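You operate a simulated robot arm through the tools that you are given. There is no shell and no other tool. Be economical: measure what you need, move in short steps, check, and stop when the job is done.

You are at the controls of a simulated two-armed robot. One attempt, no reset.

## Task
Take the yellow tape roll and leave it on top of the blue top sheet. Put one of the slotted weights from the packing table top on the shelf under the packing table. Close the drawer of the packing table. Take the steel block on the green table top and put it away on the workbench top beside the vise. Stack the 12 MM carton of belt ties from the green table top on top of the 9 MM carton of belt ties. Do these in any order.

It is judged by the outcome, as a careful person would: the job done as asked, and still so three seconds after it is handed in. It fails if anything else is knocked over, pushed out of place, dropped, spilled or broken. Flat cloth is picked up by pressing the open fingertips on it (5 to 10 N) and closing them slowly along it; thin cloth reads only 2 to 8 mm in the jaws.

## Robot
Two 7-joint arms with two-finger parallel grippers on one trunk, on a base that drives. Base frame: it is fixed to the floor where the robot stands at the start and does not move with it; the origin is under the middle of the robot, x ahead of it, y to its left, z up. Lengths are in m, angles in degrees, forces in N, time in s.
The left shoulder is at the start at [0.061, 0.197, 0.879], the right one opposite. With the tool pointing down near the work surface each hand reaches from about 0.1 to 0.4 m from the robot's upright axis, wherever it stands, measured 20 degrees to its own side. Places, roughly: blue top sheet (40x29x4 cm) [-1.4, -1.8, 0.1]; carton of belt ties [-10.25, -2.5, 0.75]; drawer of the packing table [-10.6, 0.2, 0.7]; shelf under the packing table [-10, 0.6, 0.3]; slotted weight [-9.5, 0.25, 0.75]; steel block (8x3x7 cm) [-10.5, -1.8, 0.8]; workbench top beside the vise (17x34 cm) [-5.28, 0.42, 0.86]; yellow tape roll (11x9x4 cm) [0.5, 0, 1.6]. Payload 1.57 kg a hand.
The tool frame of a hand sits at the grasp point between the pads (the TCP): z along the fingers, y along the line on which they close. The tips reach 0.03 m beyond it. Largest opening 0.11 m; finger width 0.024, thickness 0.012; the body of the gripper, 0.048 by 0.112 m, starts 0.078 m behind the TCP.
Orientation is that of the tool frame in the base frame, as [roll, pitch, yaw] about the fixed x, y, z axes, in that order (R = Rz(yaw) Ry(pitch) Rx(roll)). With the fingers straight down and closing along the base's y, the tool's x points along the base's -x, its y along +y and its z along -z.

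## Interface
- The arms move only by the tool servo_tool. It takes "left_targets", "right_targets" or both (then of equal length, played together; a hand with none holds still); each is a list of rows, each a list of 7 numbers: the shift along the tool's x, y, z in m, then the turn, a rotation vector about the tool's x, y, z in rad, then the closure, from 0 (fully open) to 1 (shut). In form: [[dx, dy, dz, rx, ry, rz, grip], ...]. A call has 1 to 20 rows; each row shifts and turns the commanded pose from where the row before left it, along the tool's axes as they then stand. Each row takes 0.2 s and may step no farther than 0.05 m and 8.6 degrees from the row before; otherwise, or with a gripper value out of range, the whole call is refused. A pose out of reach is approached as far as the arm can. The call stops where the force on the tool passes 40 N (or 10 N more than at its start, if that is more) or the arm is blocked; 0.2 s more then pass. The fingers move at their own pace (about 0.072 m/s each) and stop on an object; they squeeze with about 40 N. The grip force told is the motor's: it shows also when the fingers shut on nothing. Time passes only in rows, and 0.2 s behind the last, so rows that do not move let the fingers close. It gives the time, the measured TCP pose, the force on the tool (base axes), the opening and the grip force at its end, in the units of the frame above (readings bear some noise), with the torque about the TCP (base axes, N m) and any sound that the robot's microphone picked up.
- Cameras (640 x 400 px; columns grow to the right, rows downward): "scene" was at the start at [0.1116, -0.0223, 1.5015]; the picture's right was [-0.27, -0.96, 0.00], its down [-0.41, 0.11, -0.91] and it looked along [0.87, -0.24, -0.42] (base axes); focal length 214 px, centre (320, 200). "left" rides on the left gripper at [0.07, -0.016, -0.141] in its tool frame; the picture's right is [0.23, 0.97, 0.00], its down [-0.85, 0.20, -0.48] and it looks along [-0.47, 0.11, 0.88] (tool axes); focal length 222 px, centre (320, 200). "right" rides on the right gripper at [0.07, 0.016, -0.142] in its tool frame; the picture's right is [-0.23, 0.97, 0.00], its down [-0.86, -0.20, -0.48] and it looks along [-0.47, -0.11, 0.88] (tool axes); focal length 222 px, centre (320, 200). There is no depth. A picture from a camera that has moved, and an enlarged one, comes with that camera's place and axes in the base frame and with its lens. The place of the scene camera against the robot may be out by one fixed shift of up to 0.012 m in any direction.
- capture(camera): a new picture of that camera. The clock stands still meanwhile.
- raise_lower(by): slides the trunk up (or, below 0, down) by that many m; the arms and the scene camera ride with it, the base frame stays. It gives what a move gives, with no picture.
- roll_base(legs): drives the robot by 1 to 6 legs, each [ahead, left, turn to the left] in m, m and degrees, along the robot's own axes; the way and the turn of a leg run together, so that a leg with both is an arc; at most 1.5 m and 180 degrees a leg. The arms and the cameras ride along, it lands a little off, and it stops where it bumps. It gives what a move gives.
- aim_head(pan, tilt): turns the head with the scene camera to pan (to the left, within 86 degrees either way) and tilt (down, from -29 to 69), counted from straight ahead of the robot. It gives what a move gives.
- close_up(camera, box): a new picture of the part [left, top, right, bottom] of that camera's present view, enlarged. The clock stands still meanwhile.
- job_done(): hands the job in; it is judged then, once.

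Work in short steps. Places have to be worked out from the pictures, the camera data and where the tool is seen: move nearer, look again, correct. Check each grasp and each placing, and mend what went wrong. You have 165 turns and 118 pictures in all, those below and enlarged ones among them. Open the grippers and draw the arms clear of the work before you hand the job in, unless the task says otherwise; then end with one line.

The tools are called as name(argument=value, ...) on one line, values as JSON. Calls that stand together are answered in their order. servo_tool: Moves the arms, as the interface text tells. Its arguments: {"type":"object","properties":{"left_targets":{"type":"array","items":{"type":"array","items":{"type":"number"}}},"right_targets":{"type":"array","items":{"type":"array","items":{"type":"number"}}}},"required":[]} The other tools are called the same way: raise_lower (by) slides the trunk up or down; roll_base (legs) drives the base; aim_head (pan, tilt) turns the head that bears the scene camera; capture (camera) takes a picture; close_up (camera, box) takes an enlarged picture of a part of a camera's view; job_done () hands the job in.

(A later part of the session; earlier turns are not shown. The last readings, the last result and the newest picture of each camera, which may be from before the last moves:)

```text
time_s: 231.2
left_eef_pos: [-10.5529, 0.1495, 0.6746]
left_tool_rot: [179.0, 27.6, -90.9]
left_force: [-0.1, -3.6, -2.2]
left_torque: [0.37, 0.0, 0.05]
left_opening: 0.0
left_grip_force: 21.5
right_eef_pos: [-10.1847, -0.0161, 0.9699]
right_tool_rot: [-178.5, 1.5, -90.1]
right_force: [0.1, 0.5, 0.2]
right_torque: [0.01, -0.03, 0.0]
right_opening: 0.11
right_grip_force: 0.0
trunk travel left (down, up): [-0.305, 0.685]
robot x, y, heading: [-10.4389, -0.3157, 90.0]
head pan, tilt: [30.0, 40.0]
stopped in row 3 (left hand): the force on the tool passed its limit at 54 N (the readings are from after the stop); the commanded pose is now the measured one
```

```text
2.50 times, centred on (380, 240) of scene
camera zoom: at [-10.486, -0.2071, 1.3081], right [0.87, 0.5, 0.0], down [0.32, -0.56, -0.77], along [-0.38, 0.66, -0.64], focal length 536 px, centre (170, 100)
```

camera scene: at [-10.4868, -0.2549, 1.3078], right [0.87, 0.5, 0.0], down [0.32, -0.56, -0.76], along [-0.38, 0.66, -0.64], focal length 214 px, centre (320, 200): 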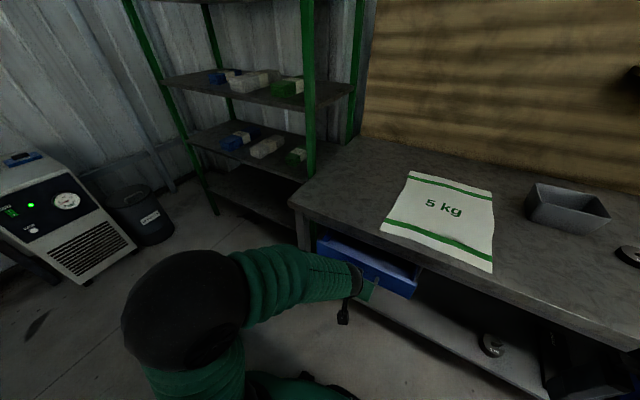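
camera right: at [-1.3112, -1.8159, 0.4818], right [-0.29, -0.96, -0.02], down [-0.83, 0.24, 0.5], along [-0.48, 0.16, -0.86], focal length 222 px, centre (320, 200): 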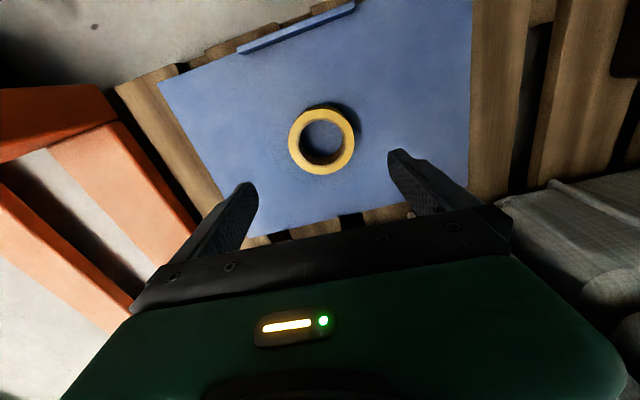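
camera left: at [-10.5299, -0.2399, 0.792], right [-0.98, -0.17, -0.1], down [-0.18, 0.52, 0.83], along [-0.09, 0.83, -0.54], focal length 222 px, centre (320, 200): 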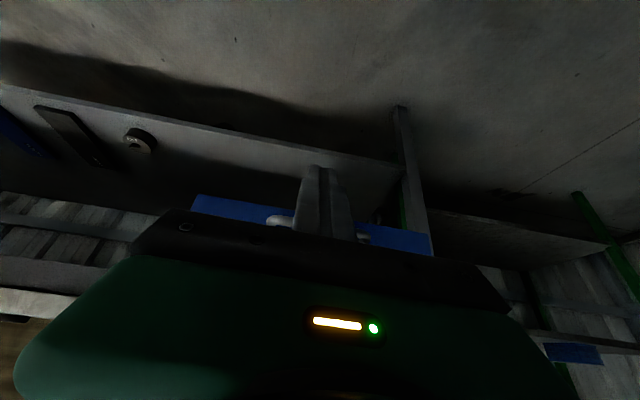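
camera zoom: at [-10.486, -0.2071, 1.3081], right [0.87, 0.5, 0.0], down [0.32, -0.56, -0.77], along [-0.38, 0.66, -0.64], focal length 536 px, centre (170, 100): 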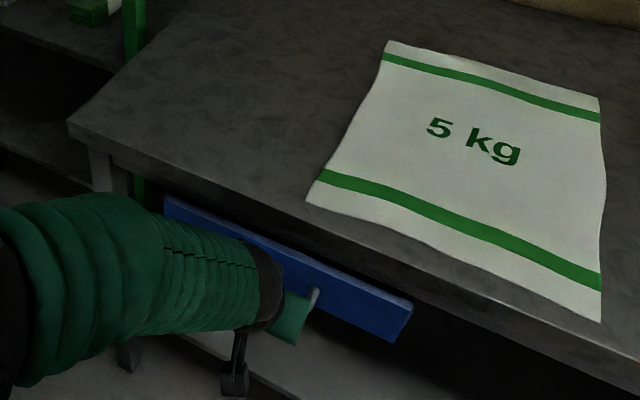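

The push stopped at 54 N, and by my estimate the front panel is about flush at y ≈ 0.21. I'll back off and inspect.

roll_base(legs=[[-0.25, 0, 0]])

aim_head(pan=10, tilt=40)

capture(camera="scene")

capture(camera="left")

```text
time_s: 233.0
left_eef_pos: [-10.5535, -0.0903, 0.6754]
left_tool_rot: [179.1, 27.8, -90.7]
left_force: [0.5, -0.3, 0.5]
left_torque: [0.01, 0.01, 0.0]
left_opening: 0.0001
left_grip_force: 21.2
right_eef_pos: [-10.1855, -0.2577, 0.9701]
right_tool_rot: [-178.6, 1.7, -90.1]
right_force: [0.0, -1.0, 0.0]
right_torque: [0.03, -0.01, -0.03]
right_opening: 0.1102
right_grip_force: 0.0
trunk travel left (down, up): [-0.305, 0.685]
robot x, y, heading: [-10.439, -0.5546, 90.2]
head pan, tilt: [30.0, 40.0]
```

```text
time_s: 233.8
left_eef_pos: [-10.5544, -0.0885, 0.6757]
left_tool_rot: [179.1, 27.7, -90.7]
left_force: [-0.1, -0.3, -0.8]
left_torque: [-0.02, 0.01, 0.01]
left_opening: 0.0
left_grip_force: 21.2
right_eef_pos: [-10.1841, -0.2555, 0.9701]
right_tool_rot: [-178.5, 1.6, -90.0]
right_force: [-0.3, -0.7, -0.7]
right_torque: [-0.01, -0.02, 0.0]
right_opening: 0.11
right_grip_force: 0.0
trunk travel left (down, up): [-0.305, 0.685]
robot x, y, heading: [-10.4358, -0.5539, 90.1]
head pan, tilt: [10.0, 40.0]
```

```text
48 pictures are left
camera scene: at [-10.4591, -0.4366, 1.3079], right [0.98, 0.18, 0.0], down [0.11, -0.63, -0.77], along [-0.13, 0.75, -0.64], focal length 214 px, centre (320, 200)
```

scene: 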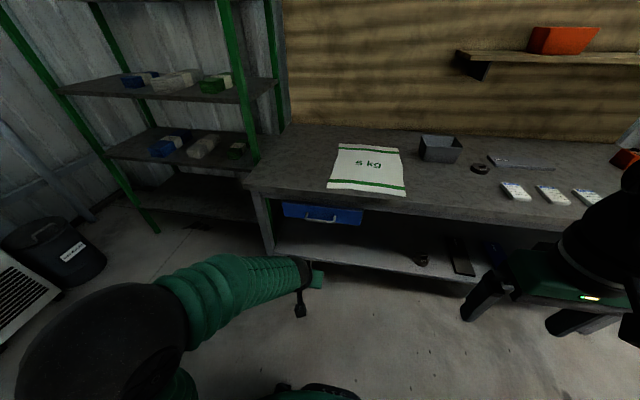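

```text
47 pictures are left
camera left: at [-10.5374, -0.2157, 0.7675], right [-0.98, -0.2, -0.09], down [-0.19, 0.54, 0.82], along [-0.11, 0.82, -0.56], focal length 222 px, centre (320, 200)
```

left: 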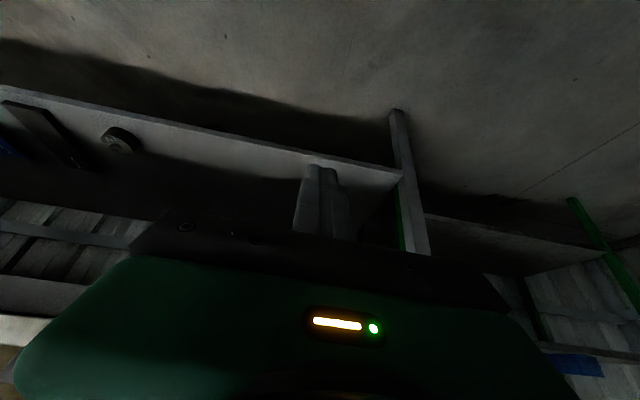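

close_up(camera="scene", box=[230, 170, 430, 280])

```text
3.20 times, centred on (330, 225) of scene
camera zoom: at [-10.4591, -0.4366, 1.3079], right [0.98, 0.18, 0.0], down [0.11, -0.63, -0.77], along [-0.13, 0.75, -0.64], focal length 686 px, centre (288, 120)
```

zoom: 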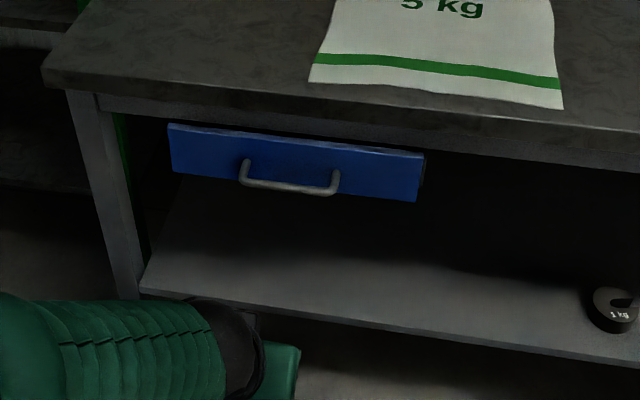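

The drawer is closed. I'll straighten the left hand, open it, raise the trunk, and drive round to the east side of the green table.

servo_tool(left_targets=[[0, 0, -0.03, 0, 0.12, 0, 0.5], [0, 0, -0.03, 0, 0.12, 0, 0], [0, 0, -0.03, 0, 0.12, 0, 0], [0, 0, -0.03, 0, 0.12, 0, 0], [0, 0, 0, 0, 0, 0, 0]])

raise_lower(by=0.25)

roll_base(legs=[[-0.1, -0.9, 0], [0, 0, 90], [0, 0.9, 0]])

aim_head(pan=15, tilt=30)

capture(camera="scene")

```text
time_s: 235.0
left_eef_pos: [-10.5546, -0.1246, 0.7886]
left_tool_rot: [179.2, 0.1, -90.3]
left_force: [-0.1, -0.8, -0.2]
left_torque: [-0.01, -0.02, 0.0]
left_opening: 0.11
left_grip_force: 0.0
right_eef_pos: [-10.1859, -0.2564, 0.9704]
right_tool_rot: [-178.6, 1.6, -90.1]
right_force: [-0.3, 0.4, 0.4]
right_torque: [-0.01, 0.0, 0.03]
right_opening: 0.1099
right_grip_force: 0.0
trunk travel left (down, up): [-0.305, 0.685]
robot x, y, heading: [-10.4371, -0.5571, 90.2]
head pan, tilt: [10.0, 40.0]
```

```text
time_s: 237.6
left_eef_pos: [-10.5553, -0.1238, 1.0389]
left_tool_rot: [179.3, 0.2, -90.4]
left_force: [0.7, -0.3, -0.3]
left_torque: [0.01, 0.02, 0.03]
left_opening: 0.1097
left_grip_force: 0.0
right_eef_pos: [-10.185, -0.2566, 1.2207]
right_tool_rot: [-178.5, 1.6, -90.0]
right_force: [-0.5, 0.5, 0.0]
right_torque: [0.03, -0.04, -0.03]
right_opening: 0.1099
right_grip_force: 0.2
trunk travel left (down, up): [-0.555, 0.435]
robot x, y, heading: [-10.4347, -0.5539, 90.1]
head pan, tilt: [10.0, 40.0]
```

```text
time_s: 250.3
left_eef_pos: [-10.024, -1.6774, 1.0379]
left_tool_rot: [179.2, 0.2, -0.5]
left_force: [-0.1, 0.1, 0.6]
left_torque: [-0.04, 0.0, 0.0]
left_opening: 0.1099
left_grip_force: 0.0
right_eef_pos: [-9.8912, -1.3081, 1.2184]
right_tool_rot: [-178.6, 1.5, -0.3]
right_force: [0.6, 0.1, -0.8]
right_torque: [-0.04, 0.0, -0.01]
right_opening: 0.1099
right_grip_force: 0.0
trunk travel left (down, up): [-0.555, 0.435]
robot x, y, heading: [-9.5988, -1.5594, 179.8]
head pan, tilt: [10.0, 40.0]
```

```text
time_s: 251.1
left_eef_pos: [-10.023, -1.6789, 1.0385]
left_tool_rot: [179.2, 0.2, -0.5]
left_force: [-0.1, 0.3, 0.5]
left_torque: [0.02, 0.02, 0.01]
left_opening: 0.1102
left_grip_force: 0.1
right_eef_pos: [-9.8906, -1.3115, 1.2197]
right_tool_rot: [-178.4, 1.6, -0.3]
right_force: [1.6, -1.3, -0.1]
right_torque: [-0.02, 0.02, -0.04]
right_opening: 0.1101
right_grip_force: 0.1
trunk travel left (down, up): [-0.555, 0.435]
robot x, y, heading: [-9.5938, -1.5621, 179.6]
head pan, tilt: [15.0, 30.0]
```

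```text
45 pictures are left
camera scene: at [-9.7212, -1.5826, 1.5732], right [-0.25, 0.97, 0.0], down [0.49, 0.13, -0.87], along [-0.84, -0.22, -0.5], focal length 214 px, centre (320, 200)
```

scene: 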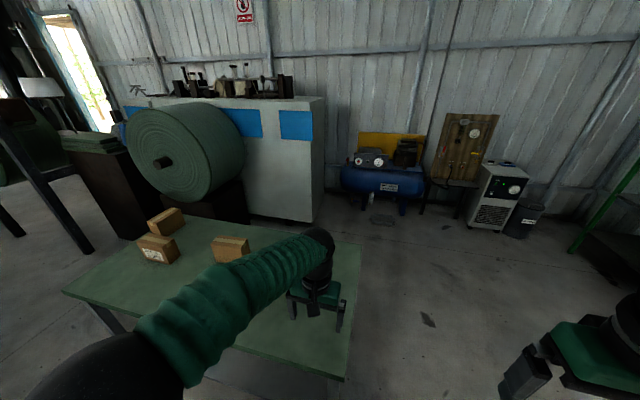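

I see the green table with three cartons. I'll zoom in on the labels and use the left wrist camera to find the block.

close_up(camera="scene", box=[90, 190, 290, 310])

capture(camera="left")

```text
3.20 times, centred on (190, 250) of scene
camera zoom: at [-9.7212, -1.5826, 1.5732], right [-0.25, 0.97, 0.0], down [0.49, 0.13, -0.87], along [-0.84, -0.22, -0.5], focal length 686 px, centre (736, 40)
```

zoom: 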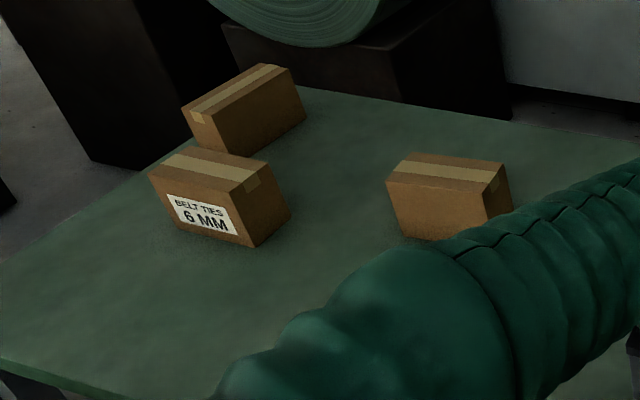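

```text
43 pictures are left
camera left: at [-9.9535, -1.6602, 1.1796], right [0.22, -0.98, 0.01], down [-0.86, -0.18, 0.48], along [-0.47, -0.12, -0.87], focal length 222 px, centre (320, 200)
```

left: 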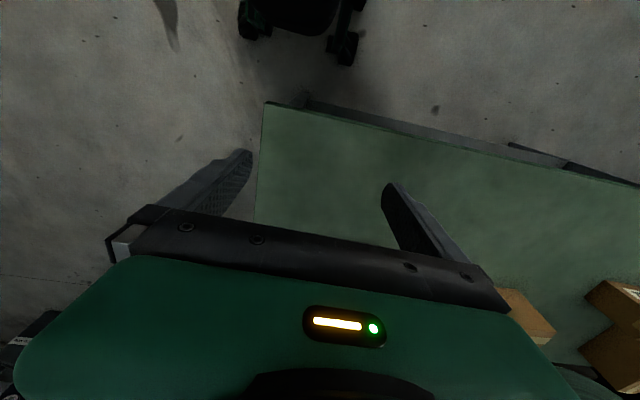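

I can read only the 6 MM label; the other cartons' labels face away. I'll drive round the north end to the northwest corner and look back.

roll_base(legs=[[0, -0.5, 0], [1.4, 0, 0], [0, 0, 90]])

aim_head(pan=20, tilt=25)

capture(camera="scene")

```text
time_s: 264.2
left_eef_pos: [-10.8696, -1.4638, 1.0394]
left_tool_rot: [179.3, 0.1, 86.1]
left_force: [0.3, -0.3, 0.2]
left_torque: [0.01, -0.01, 0.02]
left_opening: 0.1099
left_grip_force: 0.0
right_eef_pos: [-11.2295, -1.3096, 1.2209]
right_tool_rot: [-178.5, 1.6, 86.4]
right_force: [-0.1, 0.1, 0.3]
right_torque: [0.01, -0.01, -0.03]
right_opening: 0.1099
right_grip_force: 0.1
trunk travel left (down, up): [-0.555, 0.435]
robot x, y, heading: [-10.9583, -1.0284, -93.6]
head pan, tilt: [15.0, 30.0]
```

```text
time_s: 264.9
left_eef_pos: [-10.8695, -1.4654, 1.0387]
left_tool_rot: [179.3, 0.2, 86.2]
left_force: [-0.6, 0.3, 0.3]
left_torque: [-0.05, -0.01, 0.0]
left_opening: 0.11
left_grip_force: 0.1
right_eef_pos: [-11.2292, -1.3108, 1.2211]
right_tool_rot: [-178.5, 1.6, 86.3]
right_force: [0.1, 0.2, -0.4]
right_torque: [-0.02, 0.0, 0.0]
right_opening: 0.1099
right_grip_force: 0.0
trunk travel left (down, up): [-0.555, 0.435]
robot x, y, heading: [-10.9621, -1.0237, -93.5]
head pan, tilt: [20.0, 25.0]
```

```text
42 pictures are left
camera scene: at [-10.945, -1.1453, 1.5812], right [-0.96, -0.28, 0.0], down [-0.12, 0.41, -0.91], along [0.26, -0.87, -0.42], focal length 214 px, centre (320, 200)
```

scene: 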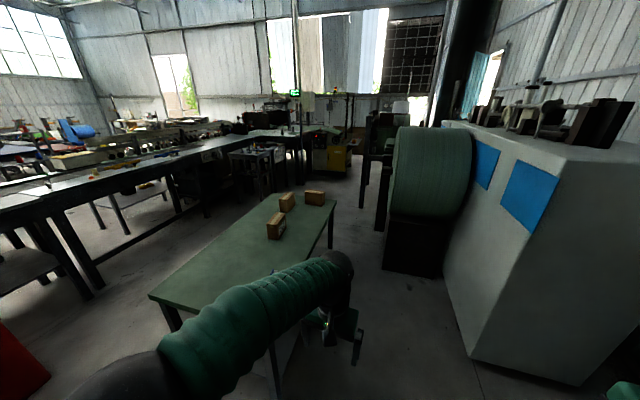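

close_up(camera="scene", box=[240, 180, 350, 250])

```text
5.71 times, centred on (295, 215) of scene
camera zoom: at [-10.945, -1.1453, 1.5812], right [-0.96, -0.28, 0.0], down [-0.12, 0.41, -0.91], along [0.26, -0.87, -0.42], focal length 1226 px, centre (463, 114)
```

zoom: 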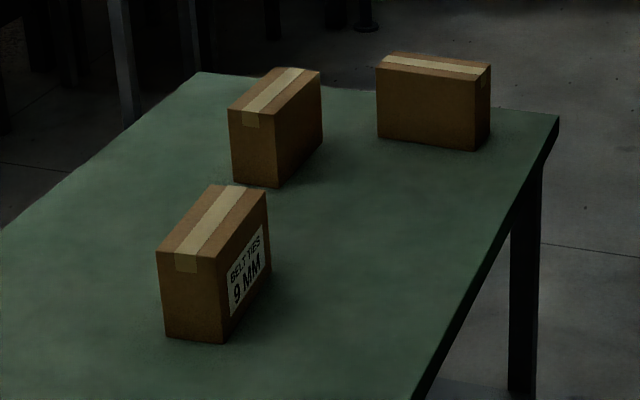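

The one with its label on the west face is 9 MM, so the remaining carton at the southwest corner should be 12 MM. Now I'll use the left wrist camera to find the steel block.

capture(camera="left")

```text
40 pictures are left
camera left: at [-10.8826, -1.3916, 1.1795], right [0.99, 0.16, 0.01], down [0.13, -0.86, 0.48], along [0.09, -0.48, -0.88], focal length 222 px, centre (320, 200)
```

left: 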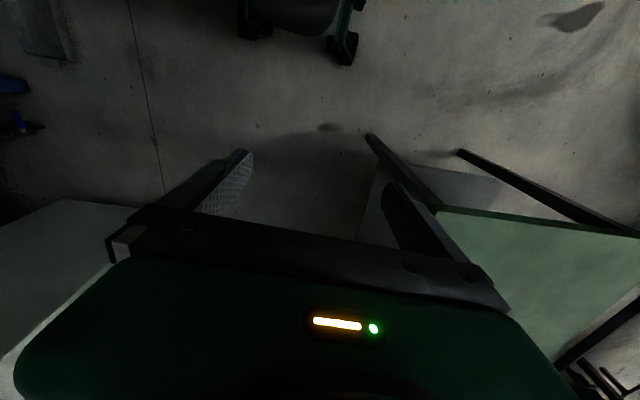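

Triangulated: 9 MM is at (-10.356, -2.171) with its long side along y, and 12 MM is at (-10.452, -2.657) with its long side along x. Both tops are at z ≈ 0.92. I'll work from the west side facing east, so I'll turn and move south while looking for the block.

roll_base(legs=[[0, 0, 93.5], [0, -0.75, 0]])

aim_head(pan=-15, tilt=45)

capture(camera="scene")

```text
time_s: 272.9
left_eef_pos: [-10.5392, -1.6689, 1.0387]
left_tool_rot: [179.4, 0.2, 178.6]
left_force: [-0.1, 0.1, 0.0]
left_torque: [0.0, 0.0, 0.01]
left_opening: 0.1099
left_grip_force: 0.1
right_eef_pos: [-10.6782, -2.0349, 1.2206]
right_tool_rot: [-178.4, 1.5, 178.8]
right_force: [0.7, 0.3, 0.7]
right_torque: [0.0, 0.02, 0.01]
right_opening: 0.1102
right_grip_force: 0.0
trunk travel left (down, up): [-0.555, 0.435]
robot x, y, heading: [-10.9717, -1.7787, -1.1]
head pan, tilt: [20.0, 25.0]
```

```text
time_s: 273.9
left_eef_pos: [-10.5393, -1.6715, 1.0394]
left_tool_rot: [179.2, 0.2, 178.6]
left_force: [-0.5, -0.2, 0.4]
left_torque: [-0.02, 0.01, 0.01]
left_opening: 0.1099
left_grip_force: 0.1
right_eef_pos: [-10.6779, -2.0373, 1.2212]
right_tool_rot: [-178.5, 1.6, 178.8]
right_force: [-1.3, 0.3, -0.7]
right_torque: [0.01, -0.01, 0.01]
right_opening: 0.11
right_grip_force: 0.2
trunk travel left (down, up): [-0.555, 0.435]
robot x, y, heading: [-10.9692, -1.7795, -1.4]
head pan, tilt: [-15.0, 45.0]
```

```text
39 pictures are left
camera scene: at [-10.8703, -1.8018, 1.5507], right [-0.28, -0.96, 0.0], down [-0.68, 0.2, -0.71], along [0.68, -0.2, -0.71], focal length 214 px, centre (320, 200)
```

scene: 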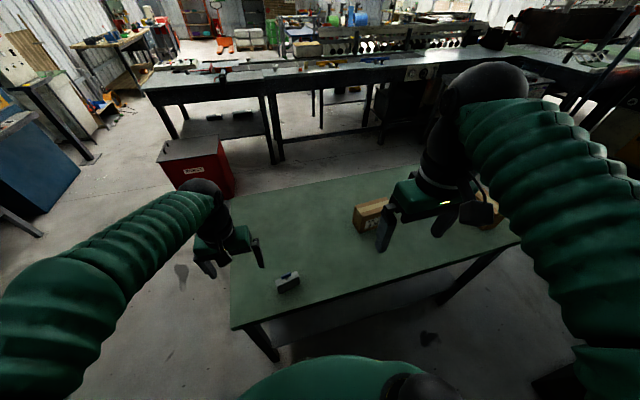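

The steel block is at about (-10.55, -1.79), near the west edge. Cartons first: I'll move south to the 12 MM carton.

roll_base(legs=[[0, -0.7, 1.3], [0.05, 0, 0]])

aim_head(pan=-30, tilt=50)

capture(camera="scene")

capture(camera="right")

```text
time_s: 278.3
left_eef_pos: [-10.5014, -2.3703, 1.0419]
left_tool_rot: [179.2, 0.4, -179.8]
left_force: [-1.2, 0.3, 0.4]
left_torque: [0.0, -0.03, -0.04]
left_opening: 0.11
left_grip_force: 0.1
right_eef_pos: [-10.6299, -2.7411, 1.2215]
right_tool_rot: [-178.6, 1.9, -179.5]
right_force: [-0.4, -0.2, 0.2]
right_torque: [0.02, -0.01, 0.01]
right_opening: 0.1099
right_grip_force: 0.0
trunk travel left (down, up): [-0.555, 0.435]
robot x, y, heading: [-10.9274, -2.4933, 0.8]
head pan, tilt: [-15.0, 45.0]
```

```text
time_s: 279.1
left_eef_pos: [-10.4958, -2.3698, 1.0387]
left_tool_rot: [179.2, 0.2, -179.8]
left_force: [0.3, -0.2, 0.9]
left_torque: [0.02, 0.01, -0.01]
left_opening: 0.11
left_grip_force: 0.1
right_eef_pos: [-10.6232, -2.7406, 1.2194]
right_tool_rot: [-178.5, 1.5, -179.5]
right_force: [-0.3, 0.5, 0.1]
right_torque: [-0.03, 0.02, 0.01]
right_opening: 0.11
right_grip_force: 0.1
trunk travel left (down, up): [-0.555, 0.435]
robot x, y, heading: [-10.9251, -2.4927, 0.6]
head pan, tilt: [-30.0, 50.0]
```

```text
38 pictures are left
camera scene: at [-10.8335, -2.5281, 1.5436], right [-0.49, -0.87, 0.0], down [-0.67, 0.38, -0.64], along [0.56, -0.32, -0.77], focal length 214 px, centre (320, 200)
```

scene: 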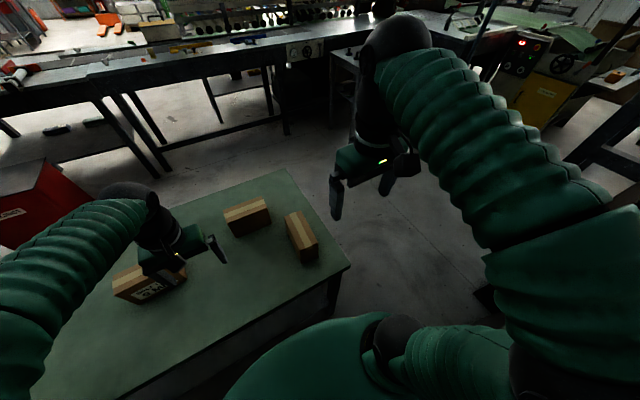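

```text
37 pictures are left
camera right: at [-10.6957, -2.7206, 1.3595], right [0.22, 0.98, -0.02], down [0.84, -0.18, 0.51], along [0.49, -0.13, -0.86], focal length 222 px, centre (320, 200)
```

right: 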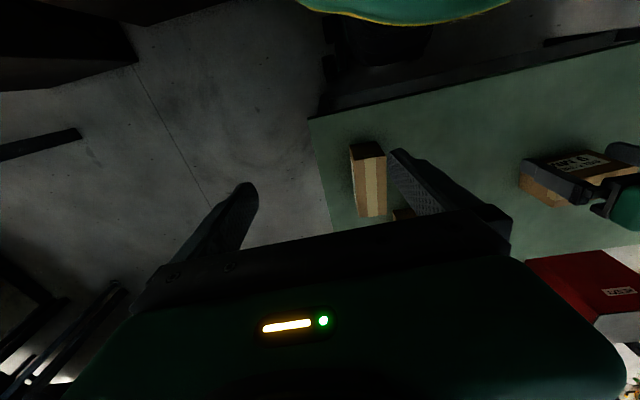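

The carton is at (-10.45, -2.667), 0.145 × 0.067, with its axes aligned. I'll move the right hand over it and level the tool.

servo_tool(right_targets=[[-0.0346, 0.0148, 0, 0, 0, 0, 0], [-0.0346, 0.0148, 0, -0.026, 0.026, 0, 0], [-0.0346, 0.0148, 0, 0, 0, 0, 0], [-0.0346, 0.0148, 0, 0, 0, 0, 0], [-0.0346, 0.0148, 0, 0, 0, 0, 0], [0, 0, 0.04, 0, 0, 0, 0], [0, 0, 0.04, 0, 0, 0, 0], [0, 0, 0.04, 0, 0, 0, 0], [0, 0, 0.04, 0, 0, 0, 0], [0, 0, 0, 0, 0, 0, 0]])

capture(camera="right")

```text
time_s: 281.3
left_eef_pos: [-10.4971, -2.3708, 1.0389]
left_tool_rot: [179.2, 0.2, -179.8]
left_force: [0.3, -0.1, 0.6]
left_torque: [0.03, -0.02, -0.02]
left_opening: 0.1098
left_grip_force: 0.1
right_eef_pos: [-10.4536, -2.6647, 1.0617]
right_tool_rot: [179.9, 0.1, -179.6]
right_force: [-0.8, -0.3, -0.9]
right_torque: [-0.02, 0.02, 0.01]
right_opening: 0.11
right_grip_force: 0.0
trunk travel left (down, up): [-0.555, 0.435]
robot x, y, heading: [-10.9238, -2.4925, 0.5]
head pan, tilt: [-30.0, 50.0]
```

```text
36 pictures are left
camera right: at [-10.5217, -2.6477, 1.2041], right [0.22, 0.98, 0.0], down [0.86, -0.19, 0.48], along [0.47, -0.1, -0.88], focal length 222 px, centre (320, 200)
```

right: 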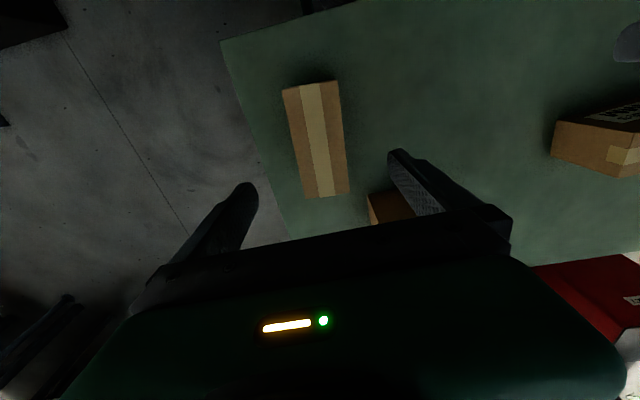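

It's centred, and the 6 MM carton is clear of the fingers. I'll descend 0.17 and close.

servo_tool(right_targets=[[0, 0, 0.04, 0, 0, 0, 0], [0, 0, 0.04, 0, 0, 0, 0], [0, 0, 0.04, 0, 0, 0, 0], [0, 0, 0.03, 0, 0, 0, 0], [0, 0, 0.02, 0, 0, 0, 0], [0, 0, 0, 0, 0, 0, 0.2], [0, 0, 0, 0, 0, 0, 0.4], [0, 0, 0, 0, 0, 0, 0.7], [0, 0, 0, 0, 0, 0, 1], [0, 0, 0, 0, 0, 0, 1]])

capture(camera="right")

```text
time_s: 283.5
left_eef_pos: [-10.4971, -2.3712, 1.0395]
left_tool_rot: [179.2, 0.2, -179.9]
left_force: [0.4, 1.1, -0.1]
left_torque: [0.0, 0.01, -0.02]
left_opening: 0.1099
left_grip_force: 0.0
right_eef_pos: [-10.4531, -2.6648, 0.8924]
right_tool_rot: [180.0, 0.1, -179.4]
right_force: [-0.5, -0.4, -1.3]
right_torque: [-0.11, -0.1, -0.05]
right_opening: 0.0693
right_grip_force: 40.0
trunk travel left (down, up): [-0.555, 0.435]
robot x, y, heading: [-10.9271, -2.4933, 0.6]
head pan, tilt: [-30.0, 50.0]
```

```text
35 pictures are left
camera right: at [-10.5215, -2.6488, 1.0331], right [0.22, 0.98, 0.0], down [0.86, -0.19, 0.48], along [0.47, -0.1, -0.88], focal length 222 px, centre (320, 200)
```

right: 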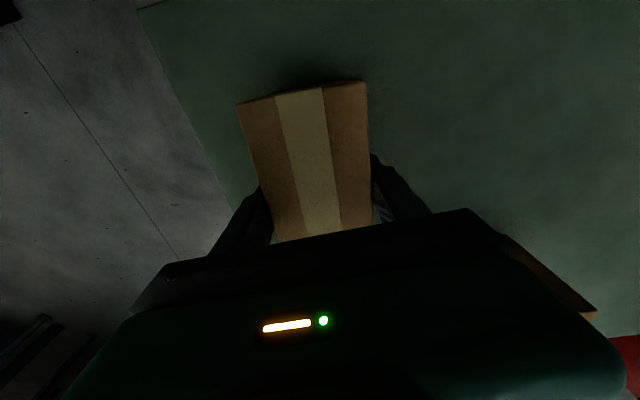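

It's gripped at 0.069. I'll lift 0.2 and look to confirm the label.

servo_tool(right_targets=[[0, 0, -0.02, 0, 0, 0, 1], [0, 0, -0.04, 0, 0, 0, 1], [0, 0, -0.04, 0, 0, 0, 1], [0, 0, -0.04, 0, 0, 0, 1], [0, 0, -0.04, 0, 0, 0, 1], [0, 0, -0.04, 0, 0, 0, 1], [0, 0, 0, 0, 0, 0, 1]])

capture(camera="scene")

```text
time_s: 285.1
left_eef_pos: [-10.4972, -2.3697, 1.0383]
left_tool_rot: [179.3, 0.2, -179.8]
left_force: [0.2, 0.0, -0.5]
left_torque: [-0.02, -0.01, -0.03]
left_opening: 0.11
left_grip_force: 0.0
right_eef_pos: [-10.4524, -2.6638, 1.1157]
right_tool_rot: [180.0, 0.1, -179.5]
right_force: [0.3, 0.8, -4.0]
right_torque: [-0.01, 0.05, 0.01]
right_opening: 0.0695
right_grip_force: 40.2
trunk travel left (down, up): [-0.555, 0.435]
robot x, y, heading: [-10.927, -2.4918, 0.8]
head pan, tilt: [-30.0, 50.0]
```

```text
34 pictures are left
camera scene: at [-10.8336, -2.5277, 1.5435], right [-0.49, -0.87, 0.0], down [-0.67, 0.38, -0.64], along [0.56, -0.32, -0.77], focal length 214 px, centre (320, 200)
```

scene: 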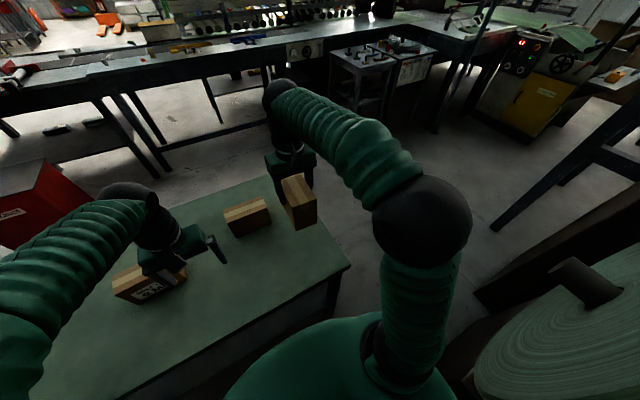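

It's held and the load looks right (about 4 N). I'll rotate the hand 90° so the long side lines up with the 9 MM carton, which should also turn the hidden face toward me.

servo_tool(right_targets=[[0, 0, 0, 0, 0, 0.143, 1], [0, 0, 0, 0, 0, 0.143, 1], [0, 0, 0, 0, 0, 0.143, 1], [0, 0, 0, 0, 0, 0.143, 1], [0, 0, 0, 0, 0, 0.143, 1], [0, 0, 0, 0, 0, 0.143, 1], [0, 0, 0, 0, 0, 0.143, 1], [0, 0, 0, 0, 0, 0.143, 1], [0, 0, 0, 0, 0, 0.143, 1], [0, 0, 0, 0, 0, 0.143, 1], [0, 0, 0, 0, 0, 0.141, 1], [0, 0, 0, 0, 0, 0, 1]])

close_up(camera="scene", box=[90, 150, 350, 310])

```text
time_s: 287.7
left_eef_pos: [-10.4969, -2.3707, 1.0376]
left_tool_rot: [179.2, 0.2, -179.9]
left_force: [0.5, 0.5, -0.4]
left_torque: [0.0, 0.02, 0.0]
left_opening: 0.11
left_grip_force: 0.1
right_eef_pos: [-10.4533, -2.6654, 1.1123]
right_tool_rot: [179.9, 0.0, 90.4]
right_force: [0.6, 0.5, -4.1]
right_torque: [0.01, -0.03, -0.01]
right_opening: 0.0694
right_grip_force: 40.6
trunk travel left (down, up): [-0.555, 0.435]
robot x, y, heading: [-10.9237, -2.4938, 0.7]
head pan, tilt: [-30.0, 50.0]
```

```text
2.46 times, centred on (220, 230) of scene
camera zoom: at [-10.8339, -2.5277, 1.5436], right [-0.49, -0.87, 0.0], down [-0.67, 0.38, -0.64], along [0.56, -0.32, -0.77], focal length 528 px, centre (566, 126)
```

zoom: 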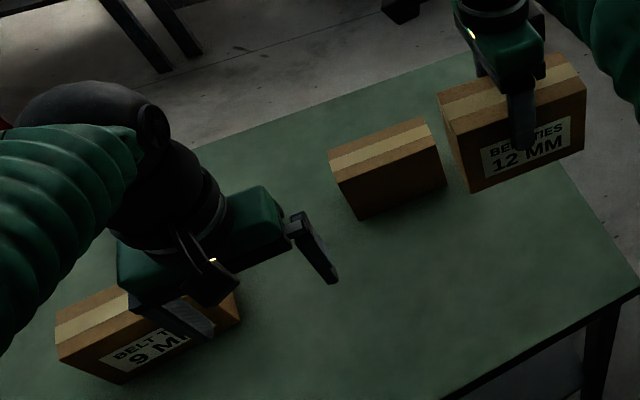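

The label reads "12 MM". I'll drive north to bring it over the 9 MM carton, well above it.

roll_base(legs=[[0.04, 0.49, -0.7]])

aim_head(pan=-22, tilt=50)

capture(camera="scene")

capture(camera="right")

```text
time_s: 290.7
left_eef_pos: [-10.4542, -1.8841, 1.0401]
left_tool_rot: [179.1, 0.2, 179.0]
left_force: [0.0, -0.2, -0.6]
left_torque: [0.04, 0.02, 0.02]
left_opening: 0.1099
left_grip_force: 0.1
right_eef_pos: [-10.415, -2.1814, 1.1112]
right_tool_rot: [179.9, -0.1, 89.3]
right_force: [-0.9, 0.4, -3.0]
right_torque: [0.07, -0.02, -0.02]
right_opening: 0.0689
right_grip_force: 39.6
trunk travel left (down, up): [-0.555, 0.435]
robot x, y, heading: [-10.8852, -1.9922, -0.6]
head pan, tilt: [-30.0, 50.0]
```

```text
time_s: 291.4
left_eef_pos: [-10.4542, -1.8831, 1.0389]
left_tool_rot: [179.2, 0.2, 178.9]
left_force: [-0.3, 0.1, 1.1]
left_torque: [0.01, 0.0, 0.01]
left_opening: 0.1101
left_grip_force: 0.1
right_eef_pos: [-10.417, -2.1789, 1.1126]
right_tool_rot: [179.8, -0.1, 89.3]
right_force: [0.0, 0.2, -4.4]
right_torque: [0.05, -0.01, 0.03]
right_opening: 0.0687
right_grip_force: 40.1
trunk travel left (down, up): [-0.555, 0.435]
robot x, y, heading: [-10.8851, -1.9904, -0.6]
head pan, tilt: [-22.0, 50.0]
```

```text
32 pictures are left
camera scene: at [-10.789, -2.0244, 1.5435], right [-0.39, -0.92, 0.0], down [-0.71, 0.3, -0.64], along [0.59, -0.25, -0.77], focal length 214 px, centre (320, 200)
```

scene: 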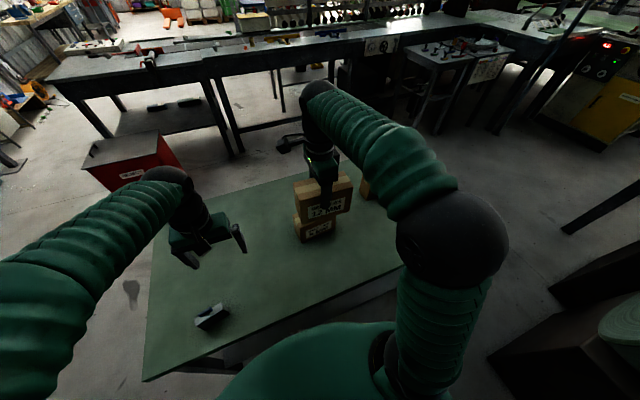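

```text
31 pictures are left
camera right: at [-10.3982, -2.1081, 1.2542], right [0.97, -0.24, 0.0], down [-0.21, -0.85, 0.48], along [-0.11, -0.46, -0.88], focal length 222 px, centre (320, 200)
```

right: 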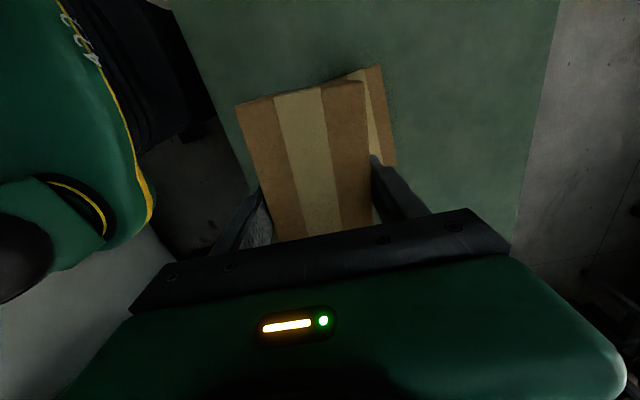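

The 9 MM top's corner shows its centre at ≈ (-10.35, -2.18), rotated about 4°. I'll shift over, align, and descend to just above it.

servo_tool(right_targets=[[0, 0.022, 0, 0, 0, -0.035, 1], [0, 0.022, 0, 0, 0, -0.035, 1], [0.002, 0.023, 0, 0, 0, 0, 1], [0, 0, 0.03, 0, 0, 0, 1], [0, 0, 0.03, 0, 0, 0, 1], [0, 0, 0.02, 0, 0, 0, 1], [0, 0, 0, 0, 0, 0, 1]])

close_up(camera="scene", box=[250, 150, 410, 260])

capture(camera="right")

```text
time_s: 292.9
left_eef_pos: [-10.4549, -1.8797, 1.0398]
left_tool_rot: [179.3, 0.2, 179.1]
left_force: [0.8, 0.2, -0.1]
left_torque: [0.02, 0.0, 0.0]
left_opening: 0.1099
left_grip_force: 0.0
right_eef_pos: [-10.3495, -2.1728, 1.0317]
right_tool_rot: [179.8, 0.0, 93.3]
right_force: [0.2, 0.3, -4.2]
right_torque: [-0.01, 0.02, -0.01]
right_opening: 0.069
right_grip_force: 40.3
trunk travel left (down, up): [-0.555, 0.435]
robot x, y, heading: [-10.8849, -1.9918, -0.5]
head pan, tilt: [-22.0, 50.0]
```

```text
3.64 times, centred on (330, 205) of scene
camera zoom: at [-10.7889, -2.0215, 1.5436], right [-0.39, -0.92, 0.0], down [-0.71, 0.3, -0.64], along [0.59, -0.25, -0.77], focal length 780 px, centre (284, 182)
```

zoom: 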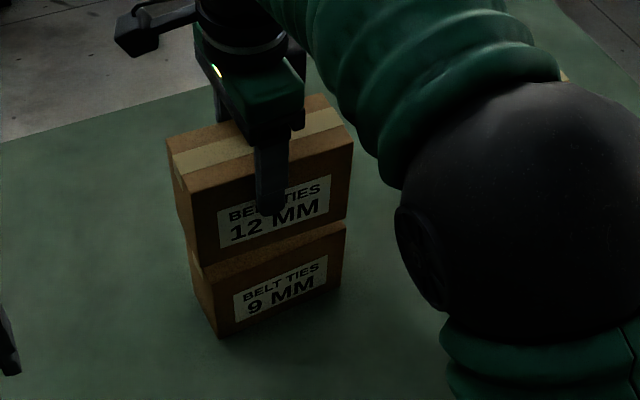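

```text
29 pictures are left
camera right: at [-10.3363, -2.1017, 1.1736], right [0.99, -0.17, 0.0], down [-0.15, -0.87, 0.48], along [-0.08, -0.47, -0.88], focal length 222 px, centre (320, 200)
```

right: 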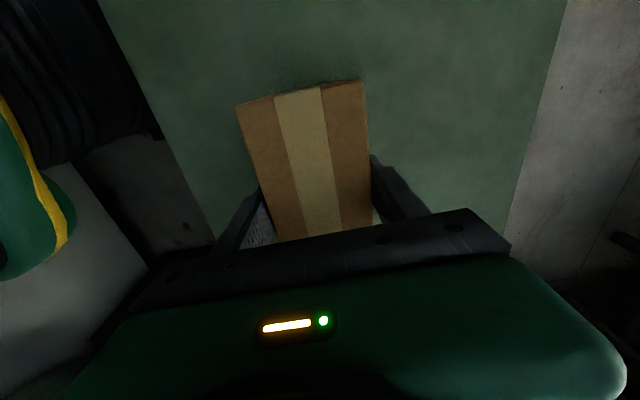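

They look aligned. I'll lower in small steps until contact.

servo_tool(right_targets=[[0, 0, 0.015, 0, 0, 0, 1], [0, 0, 0.01, 0, 0, 0, 1], [0, 0, 0.005, 0, 0, 0, 1], [0, 0, 0.004, 0, 0, 0, 1], [0, 0, 0.004, 0, 0, 0, 1], [0, 0, 0, 0, 0, 0, 1]])

close_up(camera="scene", box=[250, 150, 410, 260])

```text
time_s: 294.3
left_eef_pos: [-10.4568, -1.8801, 1.0397]
left_tool_rot: [179.3, 0.4, 178.8]
left_force: [0.7, 0.9, -0.6]
left_torque: [-0.03, -0.01, -0.04]
left_opening: 0.1101
left_grip_force: 0.0
right_eef_pos: [-10.3492, -2.1742, 1.0003]
right_tool_rot: [179.1, 0.2, 93.1]
right_force: [-7.0, -1.7, 23.6]
right_torque: [0.09, 1.5, -0.27]
right_opening: 0.0685
right_grip_force: 39.5
trunk travel left (down, up): [-0.555, 0.435]
robot x, y, heading: [-10.8835, -1.9876, -0.7]
head pan, tilt: [-22.0, 50.0]
stopped in row 6 (right hand): the force on the tool passed its limit at 40 N (the readings are from after the stop); the commanded pose is now the measured one
```

```text
3.64 times, centred on (330, 205) of scene
camera zoom: at [-10.7936, -2.0201, 1.5441], right [-0.39, -0.92, 0.0], down [-0.71, 0.29, -0.64], along [0.59, -0.25, -0.77], focal length 780 px, centre (284, 182)
```

zoom: 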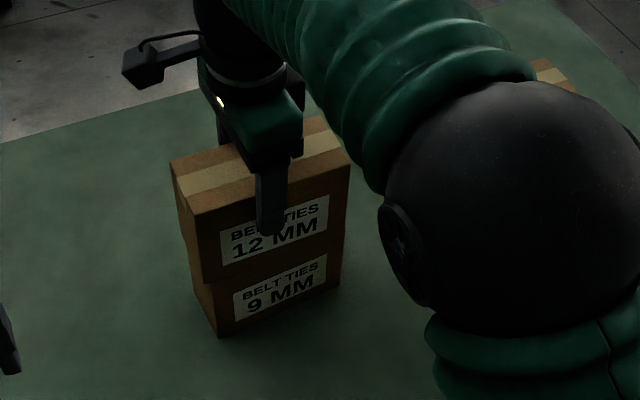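

It's seated and aligned. I'll release gently and rise.

servo_tool(right_targets=[[0, 0, -0.002, 0, 0, 0, 0.9], [0, 0, 0, 0, 0, 0, 0.3], [0, 0, 0, 0, 0, 0, 0.1], [0, 0, 0, 0, 0, 0, 0], [0, 0, -0.02, 0, 0, 0, 0], [0, 0, -0.04, 0, 0, 0, 0], [0, 0, -0.04, 0, 0, 0, 0], [0, 0, -0.04, 0, 0, 0, 0], [0, 0, -0.04, 0, 0, 0, 0], [0, 0, 0, 0, 0, 0, 0]])

capture(camera="scene")

```text
time_s: 296.5
left_eef_pos: [-10.4549, -1.8805, 1.0398]
left_tool_rot: [179.2, 0.2, 178.9]
left_force: [0.4, -0.3, -0.2]
left_torque: [0.05, -0.01, 0.0]
left_opening: 0.1101
left_grip_force: 0.1
right_eef_pos: [-10.35, -2.1753, 1.178]
right_tool_rot: [179.3, 0.1, 93.1]
right_force: [0.3, -0.4, -0.6]
right_torque: [0.02, -0.02, -0.05]
right_opening: 0.11
right_grip_force: 0.0
trunk travel left (down, up): [-0.555, 0.435]
robot x, y, heading: [-10.8864, -1.9952, -0.5]
head pan, tilt: [-22.0, 50.0]
```

```text
27 pictures are left
camera scene: at [-10.789, -2.0215, 1.5436], right [-0.39, -0.92, 0.0], down [-0.71, 0.3, -0.64], along [0.59, -0.25, -0.77], focal length 214 px, centre (320, 200)
```

scene: 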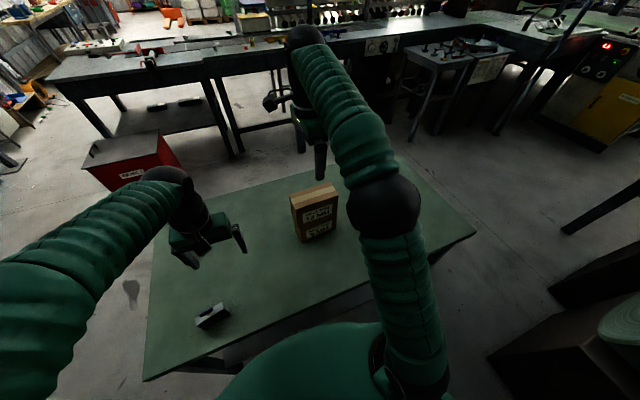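

The stack is good. Now the block: I'll back up so the left hand comes over it and take a close look.

roll_base(legs=[[-0.1, 0.09, 0.5]])

servo_tool(right_targets=[[0, 0, -0.03, 0, 0, -0.143, 0], [0, 0, 0, 0, 0, -0.143, 0], [0, 0, 0, 0, 0, -0.143, 0], [0, 0, 0, 0, 0, -0.143, 0], [0, 0, 0, 0, 0, -0.143, 0], [0, 0, 0, 0, 0, -0.143, 0], [0, 0, 0, 0, 0, -0.143, 0], [0, 0, 0, 0, 0, -0.143, 0], [0, 0, 0, 0, 0, -0.143, 0], [0, 0, 0, 0, 0, -0.143, 0], [0.03, 0, 0, 0, 0, -0.1, 0], [0.04, 0, 0, 0, 0, 0, 0], [0.04, 0, 0, 0, 0, 0, 0], [0.04, 0, 0, 0, 0, 0, 0]])

capture(camera="left")

aim_head(pan=5, tilt=58)

capture(camera="scene")

```text
time_s: 297.8
left_eef_pos: [-10.5511, -1.7979, 1.0405]
left_tool_rot: [178.8, 0.2, 179.1]
left_force: [-0.2, -0.9, -0.7]
left_torque: [0.04, 0.01, 0.02]
left_opening: 0.11
left_grip_force: 0.1
right_eef_pos: [-10.4451, -2.0927, 1.1761]
right_tool_rot: [179.3, -0.3, 93.4]
right_force: [-1.1, -0.1, -0.1]
right_torque: [0.01, 0.01, 0.02]
right_opening: 0.1097
right_grip_force: 0.2
trunk travel left (down, up): [-0.555, 0.435]
robot x, y, heading: [-10.9808, -1.9057, -0.2]
head pan, tilt: [-22.0, 50.0]
```

```text
time_s: 300.8
left_eef_pos: [-10.5553, -1.7894, 1.0394]
left_tool_rot: [179.3, 0.5, 179.1]
left_force: [0.1, 0.2, 1.2]
left_torque: [0.05, 0.0, 0.01]
left_opening: 0.1099
left_grip_force: 0.0
right_eef_pos: [-10.6012, -2.0816, 1.2049]
right_tool_rot: [-179.8, 0.9, -179.0]
right_force: [0.1, -0.5, -0.2]
right_torque: [0.03, -0.04, -0.02]
right_opening: 0.11
right_grip_force: 0.0
trunk travel left (down, up): [-0.555, 0.435]
robot x, y, heading: [-10.9825, -1.9042, -0.3]
head pan, tilt: [-22.0, 50.0]
```

```text
26 pictures are left
camera left: at [-10.6265, -1.8039, 1.1812], right [-0.21, 0.98, 0.01], down [0.85, 0.18, 0.49], along [0.48, 0.11, -0.87], focal length 222 px, centre (320, 200)
```

left: 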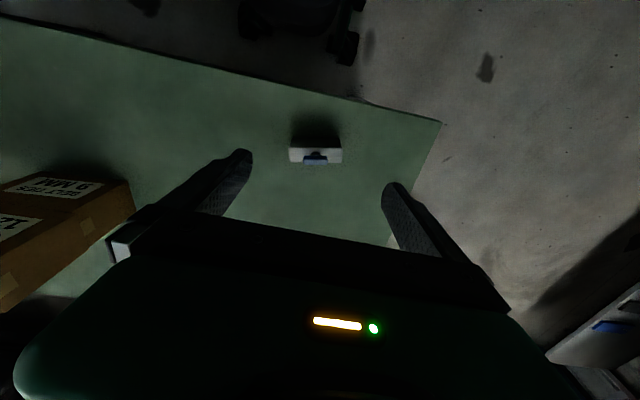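

```text
time_s: 301.7
left_eef_pos: [-10.5527, -1.788, 1.0394]
left_tool_rot: [179.4, 0.3, 179.0]
left_force: [-0.1, 0.4, 0.1]
left_torque: [-0.01, 0.01, -0.02]
left_opening: 0.11
left_grip_force: 0.0
right_eef_pos: [-10.5971, -2.0812, 1.2048]
right_tool_rot: [-179.7, 0.8, -179.1]
right_force: [0.1, 0.1, 0.2]
right_torque: [0.01, -0.01, 0.0]
right_opening: 0.1101
right_grip_force: 0.1
trunk travel left (down, up): [-0.555, 0.435]
robot x, y, heading: [-10.9838, -1.9032, -0.3]
head pan, tilt: [5.0, 58.0]
```

```text
25 pictures are left
camera scene: at [-10.8882, -1.8967, 1.5335], right [0.08, -1.0, 0.0], down [-0.85, -0.07, -0.53], along [0.53, 0.04, -0.85], focal length 214 px, centre (320, 200)
```

scene: 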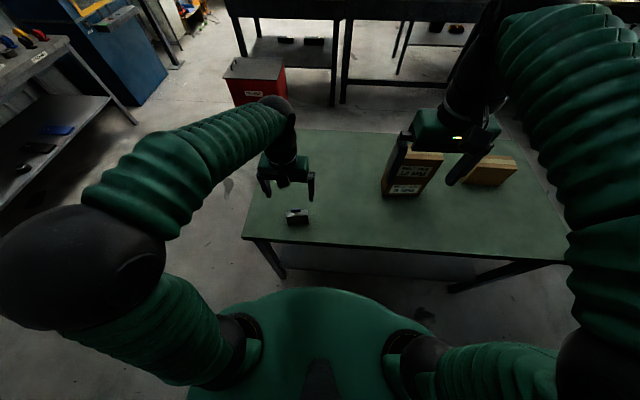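

The block's top is at about (-10.527, -1.788), with its 8 cm side along y, matching the hand's closing axis. I'll shift forward 2.5 cm, descend partway and recheck.

servo_tool(left_targets=[[-0.025, 0.0, 0.03, 0, 0, 0, 0], [0, 0, 0.04, 0, 0, 0, 0], [0, 0, 0.03, 0, 0, 0, 0], [0, 0, 0, 0, 0, 0, 0]])

capture(camera="left")

```text
time_s: 302.7
left_eef_pos: [-10.5269, -1.7883, 0.9407]
left_tool_rot: [179.5, 0.3, 179.3]
left_force: [-0.4, 1.0, 0.6]
left_torque: [0.01, 0.01, 0.0]
left_opening: 0.1099
left_grip_force: 0.0
right_eef_pos: [-10.5976, -2.0802, 1.205]
right_tool_rot: [-179.7, 0.8, -179.0]
right_force: [0.2, -0.1, -0.2]
right_torque: [-0.02, 0.02, 0.02]
right_opening: 0.11
right_grip_force: 0.0
trunk travel left (down, up): [-0.555, 0.435]
robot x, y, heading: [-10.9832, -1.9055, -0.1]
head pan, tilt: [5.0, 58.0]
```

```text
24 pictures are left
camera left: at [-10.5972, -1.8035, 1.0815], right [-0.21, 0.98, 0.01], down [0.86, 0.18, 0.49], along [0.47, 0.11, -0.87], focal length 222 px, centre (320, 200)
```

left: 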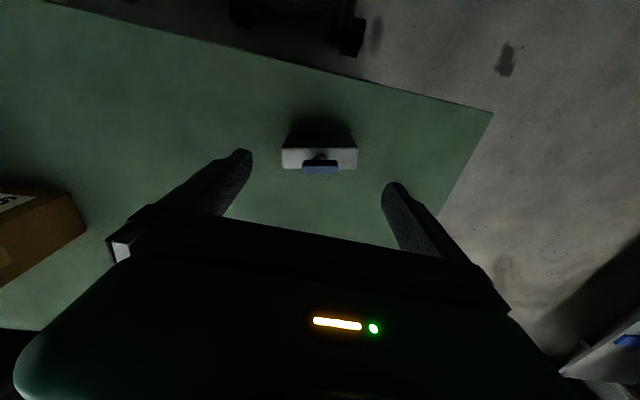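

close_up(camera="scene", box=[250, 170, 350, 240])

```text
5.71 times, centred on (300, 205) of scene
camera zoom: at [-10.8879, -1.8967, 1.5334], right [0.08, -1.0, 0.0], down [-0.85, -0.07, -0.53], along [0.53, 0.04, -0.85], focal length 1226 px, centre (434, 171)
```

zoom: 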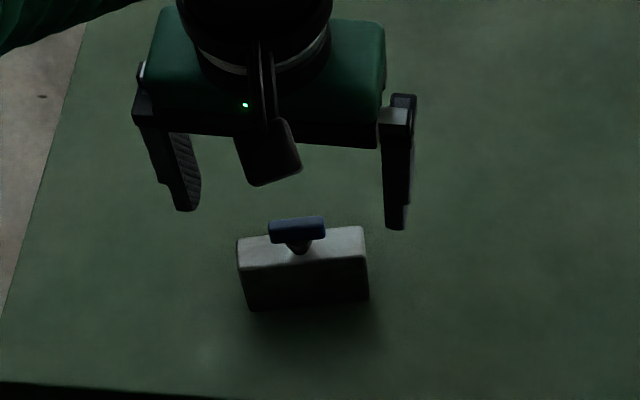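

The block is about 4.5 cm tall with a blue knob on top; its body top is at z ≈ 0.853. I'll grip the body across its 8 cm length, descending to TCP z ≈ 0.857.

servo_tool(left_targets=[[0, 0.002, 0.03, 0, 0, 0, 0], [0, 0, 0.03, 0, 0, 0, 0], [0, 0, 0.015, 0, 0, 0, 0], [0, 0, 0.008, 0, 0, 0, 0], [0, 0, 0, 0, 0, 0, 0.15], [0, 0, 0, 0, 0, 0, 0.35], [0, 0, 0, 0, 0, 0, 0.7], [0, 0, 0, 0, 0, 0, 1], [0, 0, 0, 0, 0, 0, 1]])

capture(camera="left")

```text
time_s: 304.7
left_eef_pos: [-10.5281, -1.7825, 0.856]
left_tool_rot: [179.4, 0.3, 179.2]
left_force: [0.4, -1.7, 0.3]
left_torque: [-0.1, 0.01, -0.01]
left_opening: 0.0825
left_grip_force: 39.9
right_eef_pos: [-10.5987, -2.0807, 1.2054]
right_tool_rot: [-179.8, 0.8, -179.0]
right_force: [-0.1, -0.3, -0.2]
right_torque: [0.01, -0.01, 0.01]
right_opening: 0.11
right_grip_force: 0.2
trunk travel left (down, up): [-0.555, 0.435]
robot x, y, heading: [-10.9818, -1.9056, -0.4]
head pan, tilt: [5.0, 58.0]
```

```text
22 pictures are left
camera left: at [-10.599, -1.7984, 0.9963], right [-0.21, 0.98, 0.01], down [0.86, 0.18, 0.49], along [0.47, 0.11, -0.87], focal length 222 px, centre (320, 200)
```

left: 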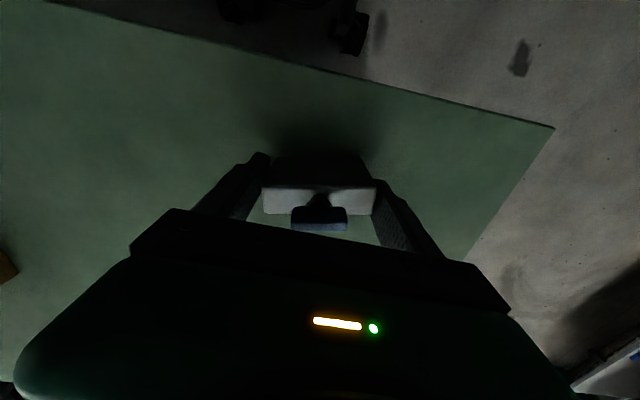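

It's gripped at 0.0825. I'll lift 0.2 and check the load.

servo_tool(left_targets=[[0, 0, -0.01, 0, 0, 0, 1], [0, 0, -0.03, 0, 0, 0, 1], [0, 0, -0.04, 0, 0, 0, 1], [0, 0, -0.04, 0, 0, 0, 1], [0, 0, -0.04, 0, 0, 0, 1], [0, 0, -0.04, 0, 0, 0, 1], [0, 0, 0, 0, 0, 0, 1]])

capture(camera="left")

```text
time_s: 306.3
left_eef_pos: [-10.5292, -1.7855, 1.0565]
left_tool_rot: [179.5, 0.4, 179.1]
left_force: [1.7, 0.0, -3.5]
left_torque: [0.0, -0.02, -0.01]
left_opening: 0.0828
left_grip_force: 39.8
right_eef_pos: [-10.5971, -2.0808, 1.2036]
right_tool_rot: [-179.8, 0.7, -179.1]
right_force: [0.1, 0.3, 0.9]
right_torque: [-0.01, 0.01, -0.02]
right_opening: 0.11
right_grip_force: 0.0
trunk travel left (down, up): [-0.555, 0.435]
robot x, y, heading: [-10.9848, -1.9027, -0.2]
head pan, tilt: [5.0, 58.0]
```

```text
21 pictures are left
camera left: at [-10.5991, -1.8009, 1.1979], right [-0.21, 0.98, 0.01], down [0.86, 0.18, 0.48], along [0.47, 0.11, -0.87], focal length 222 px, centre (320, 200)
```

left: 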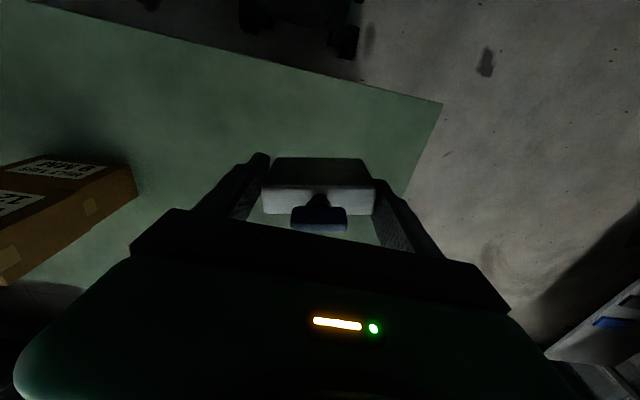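

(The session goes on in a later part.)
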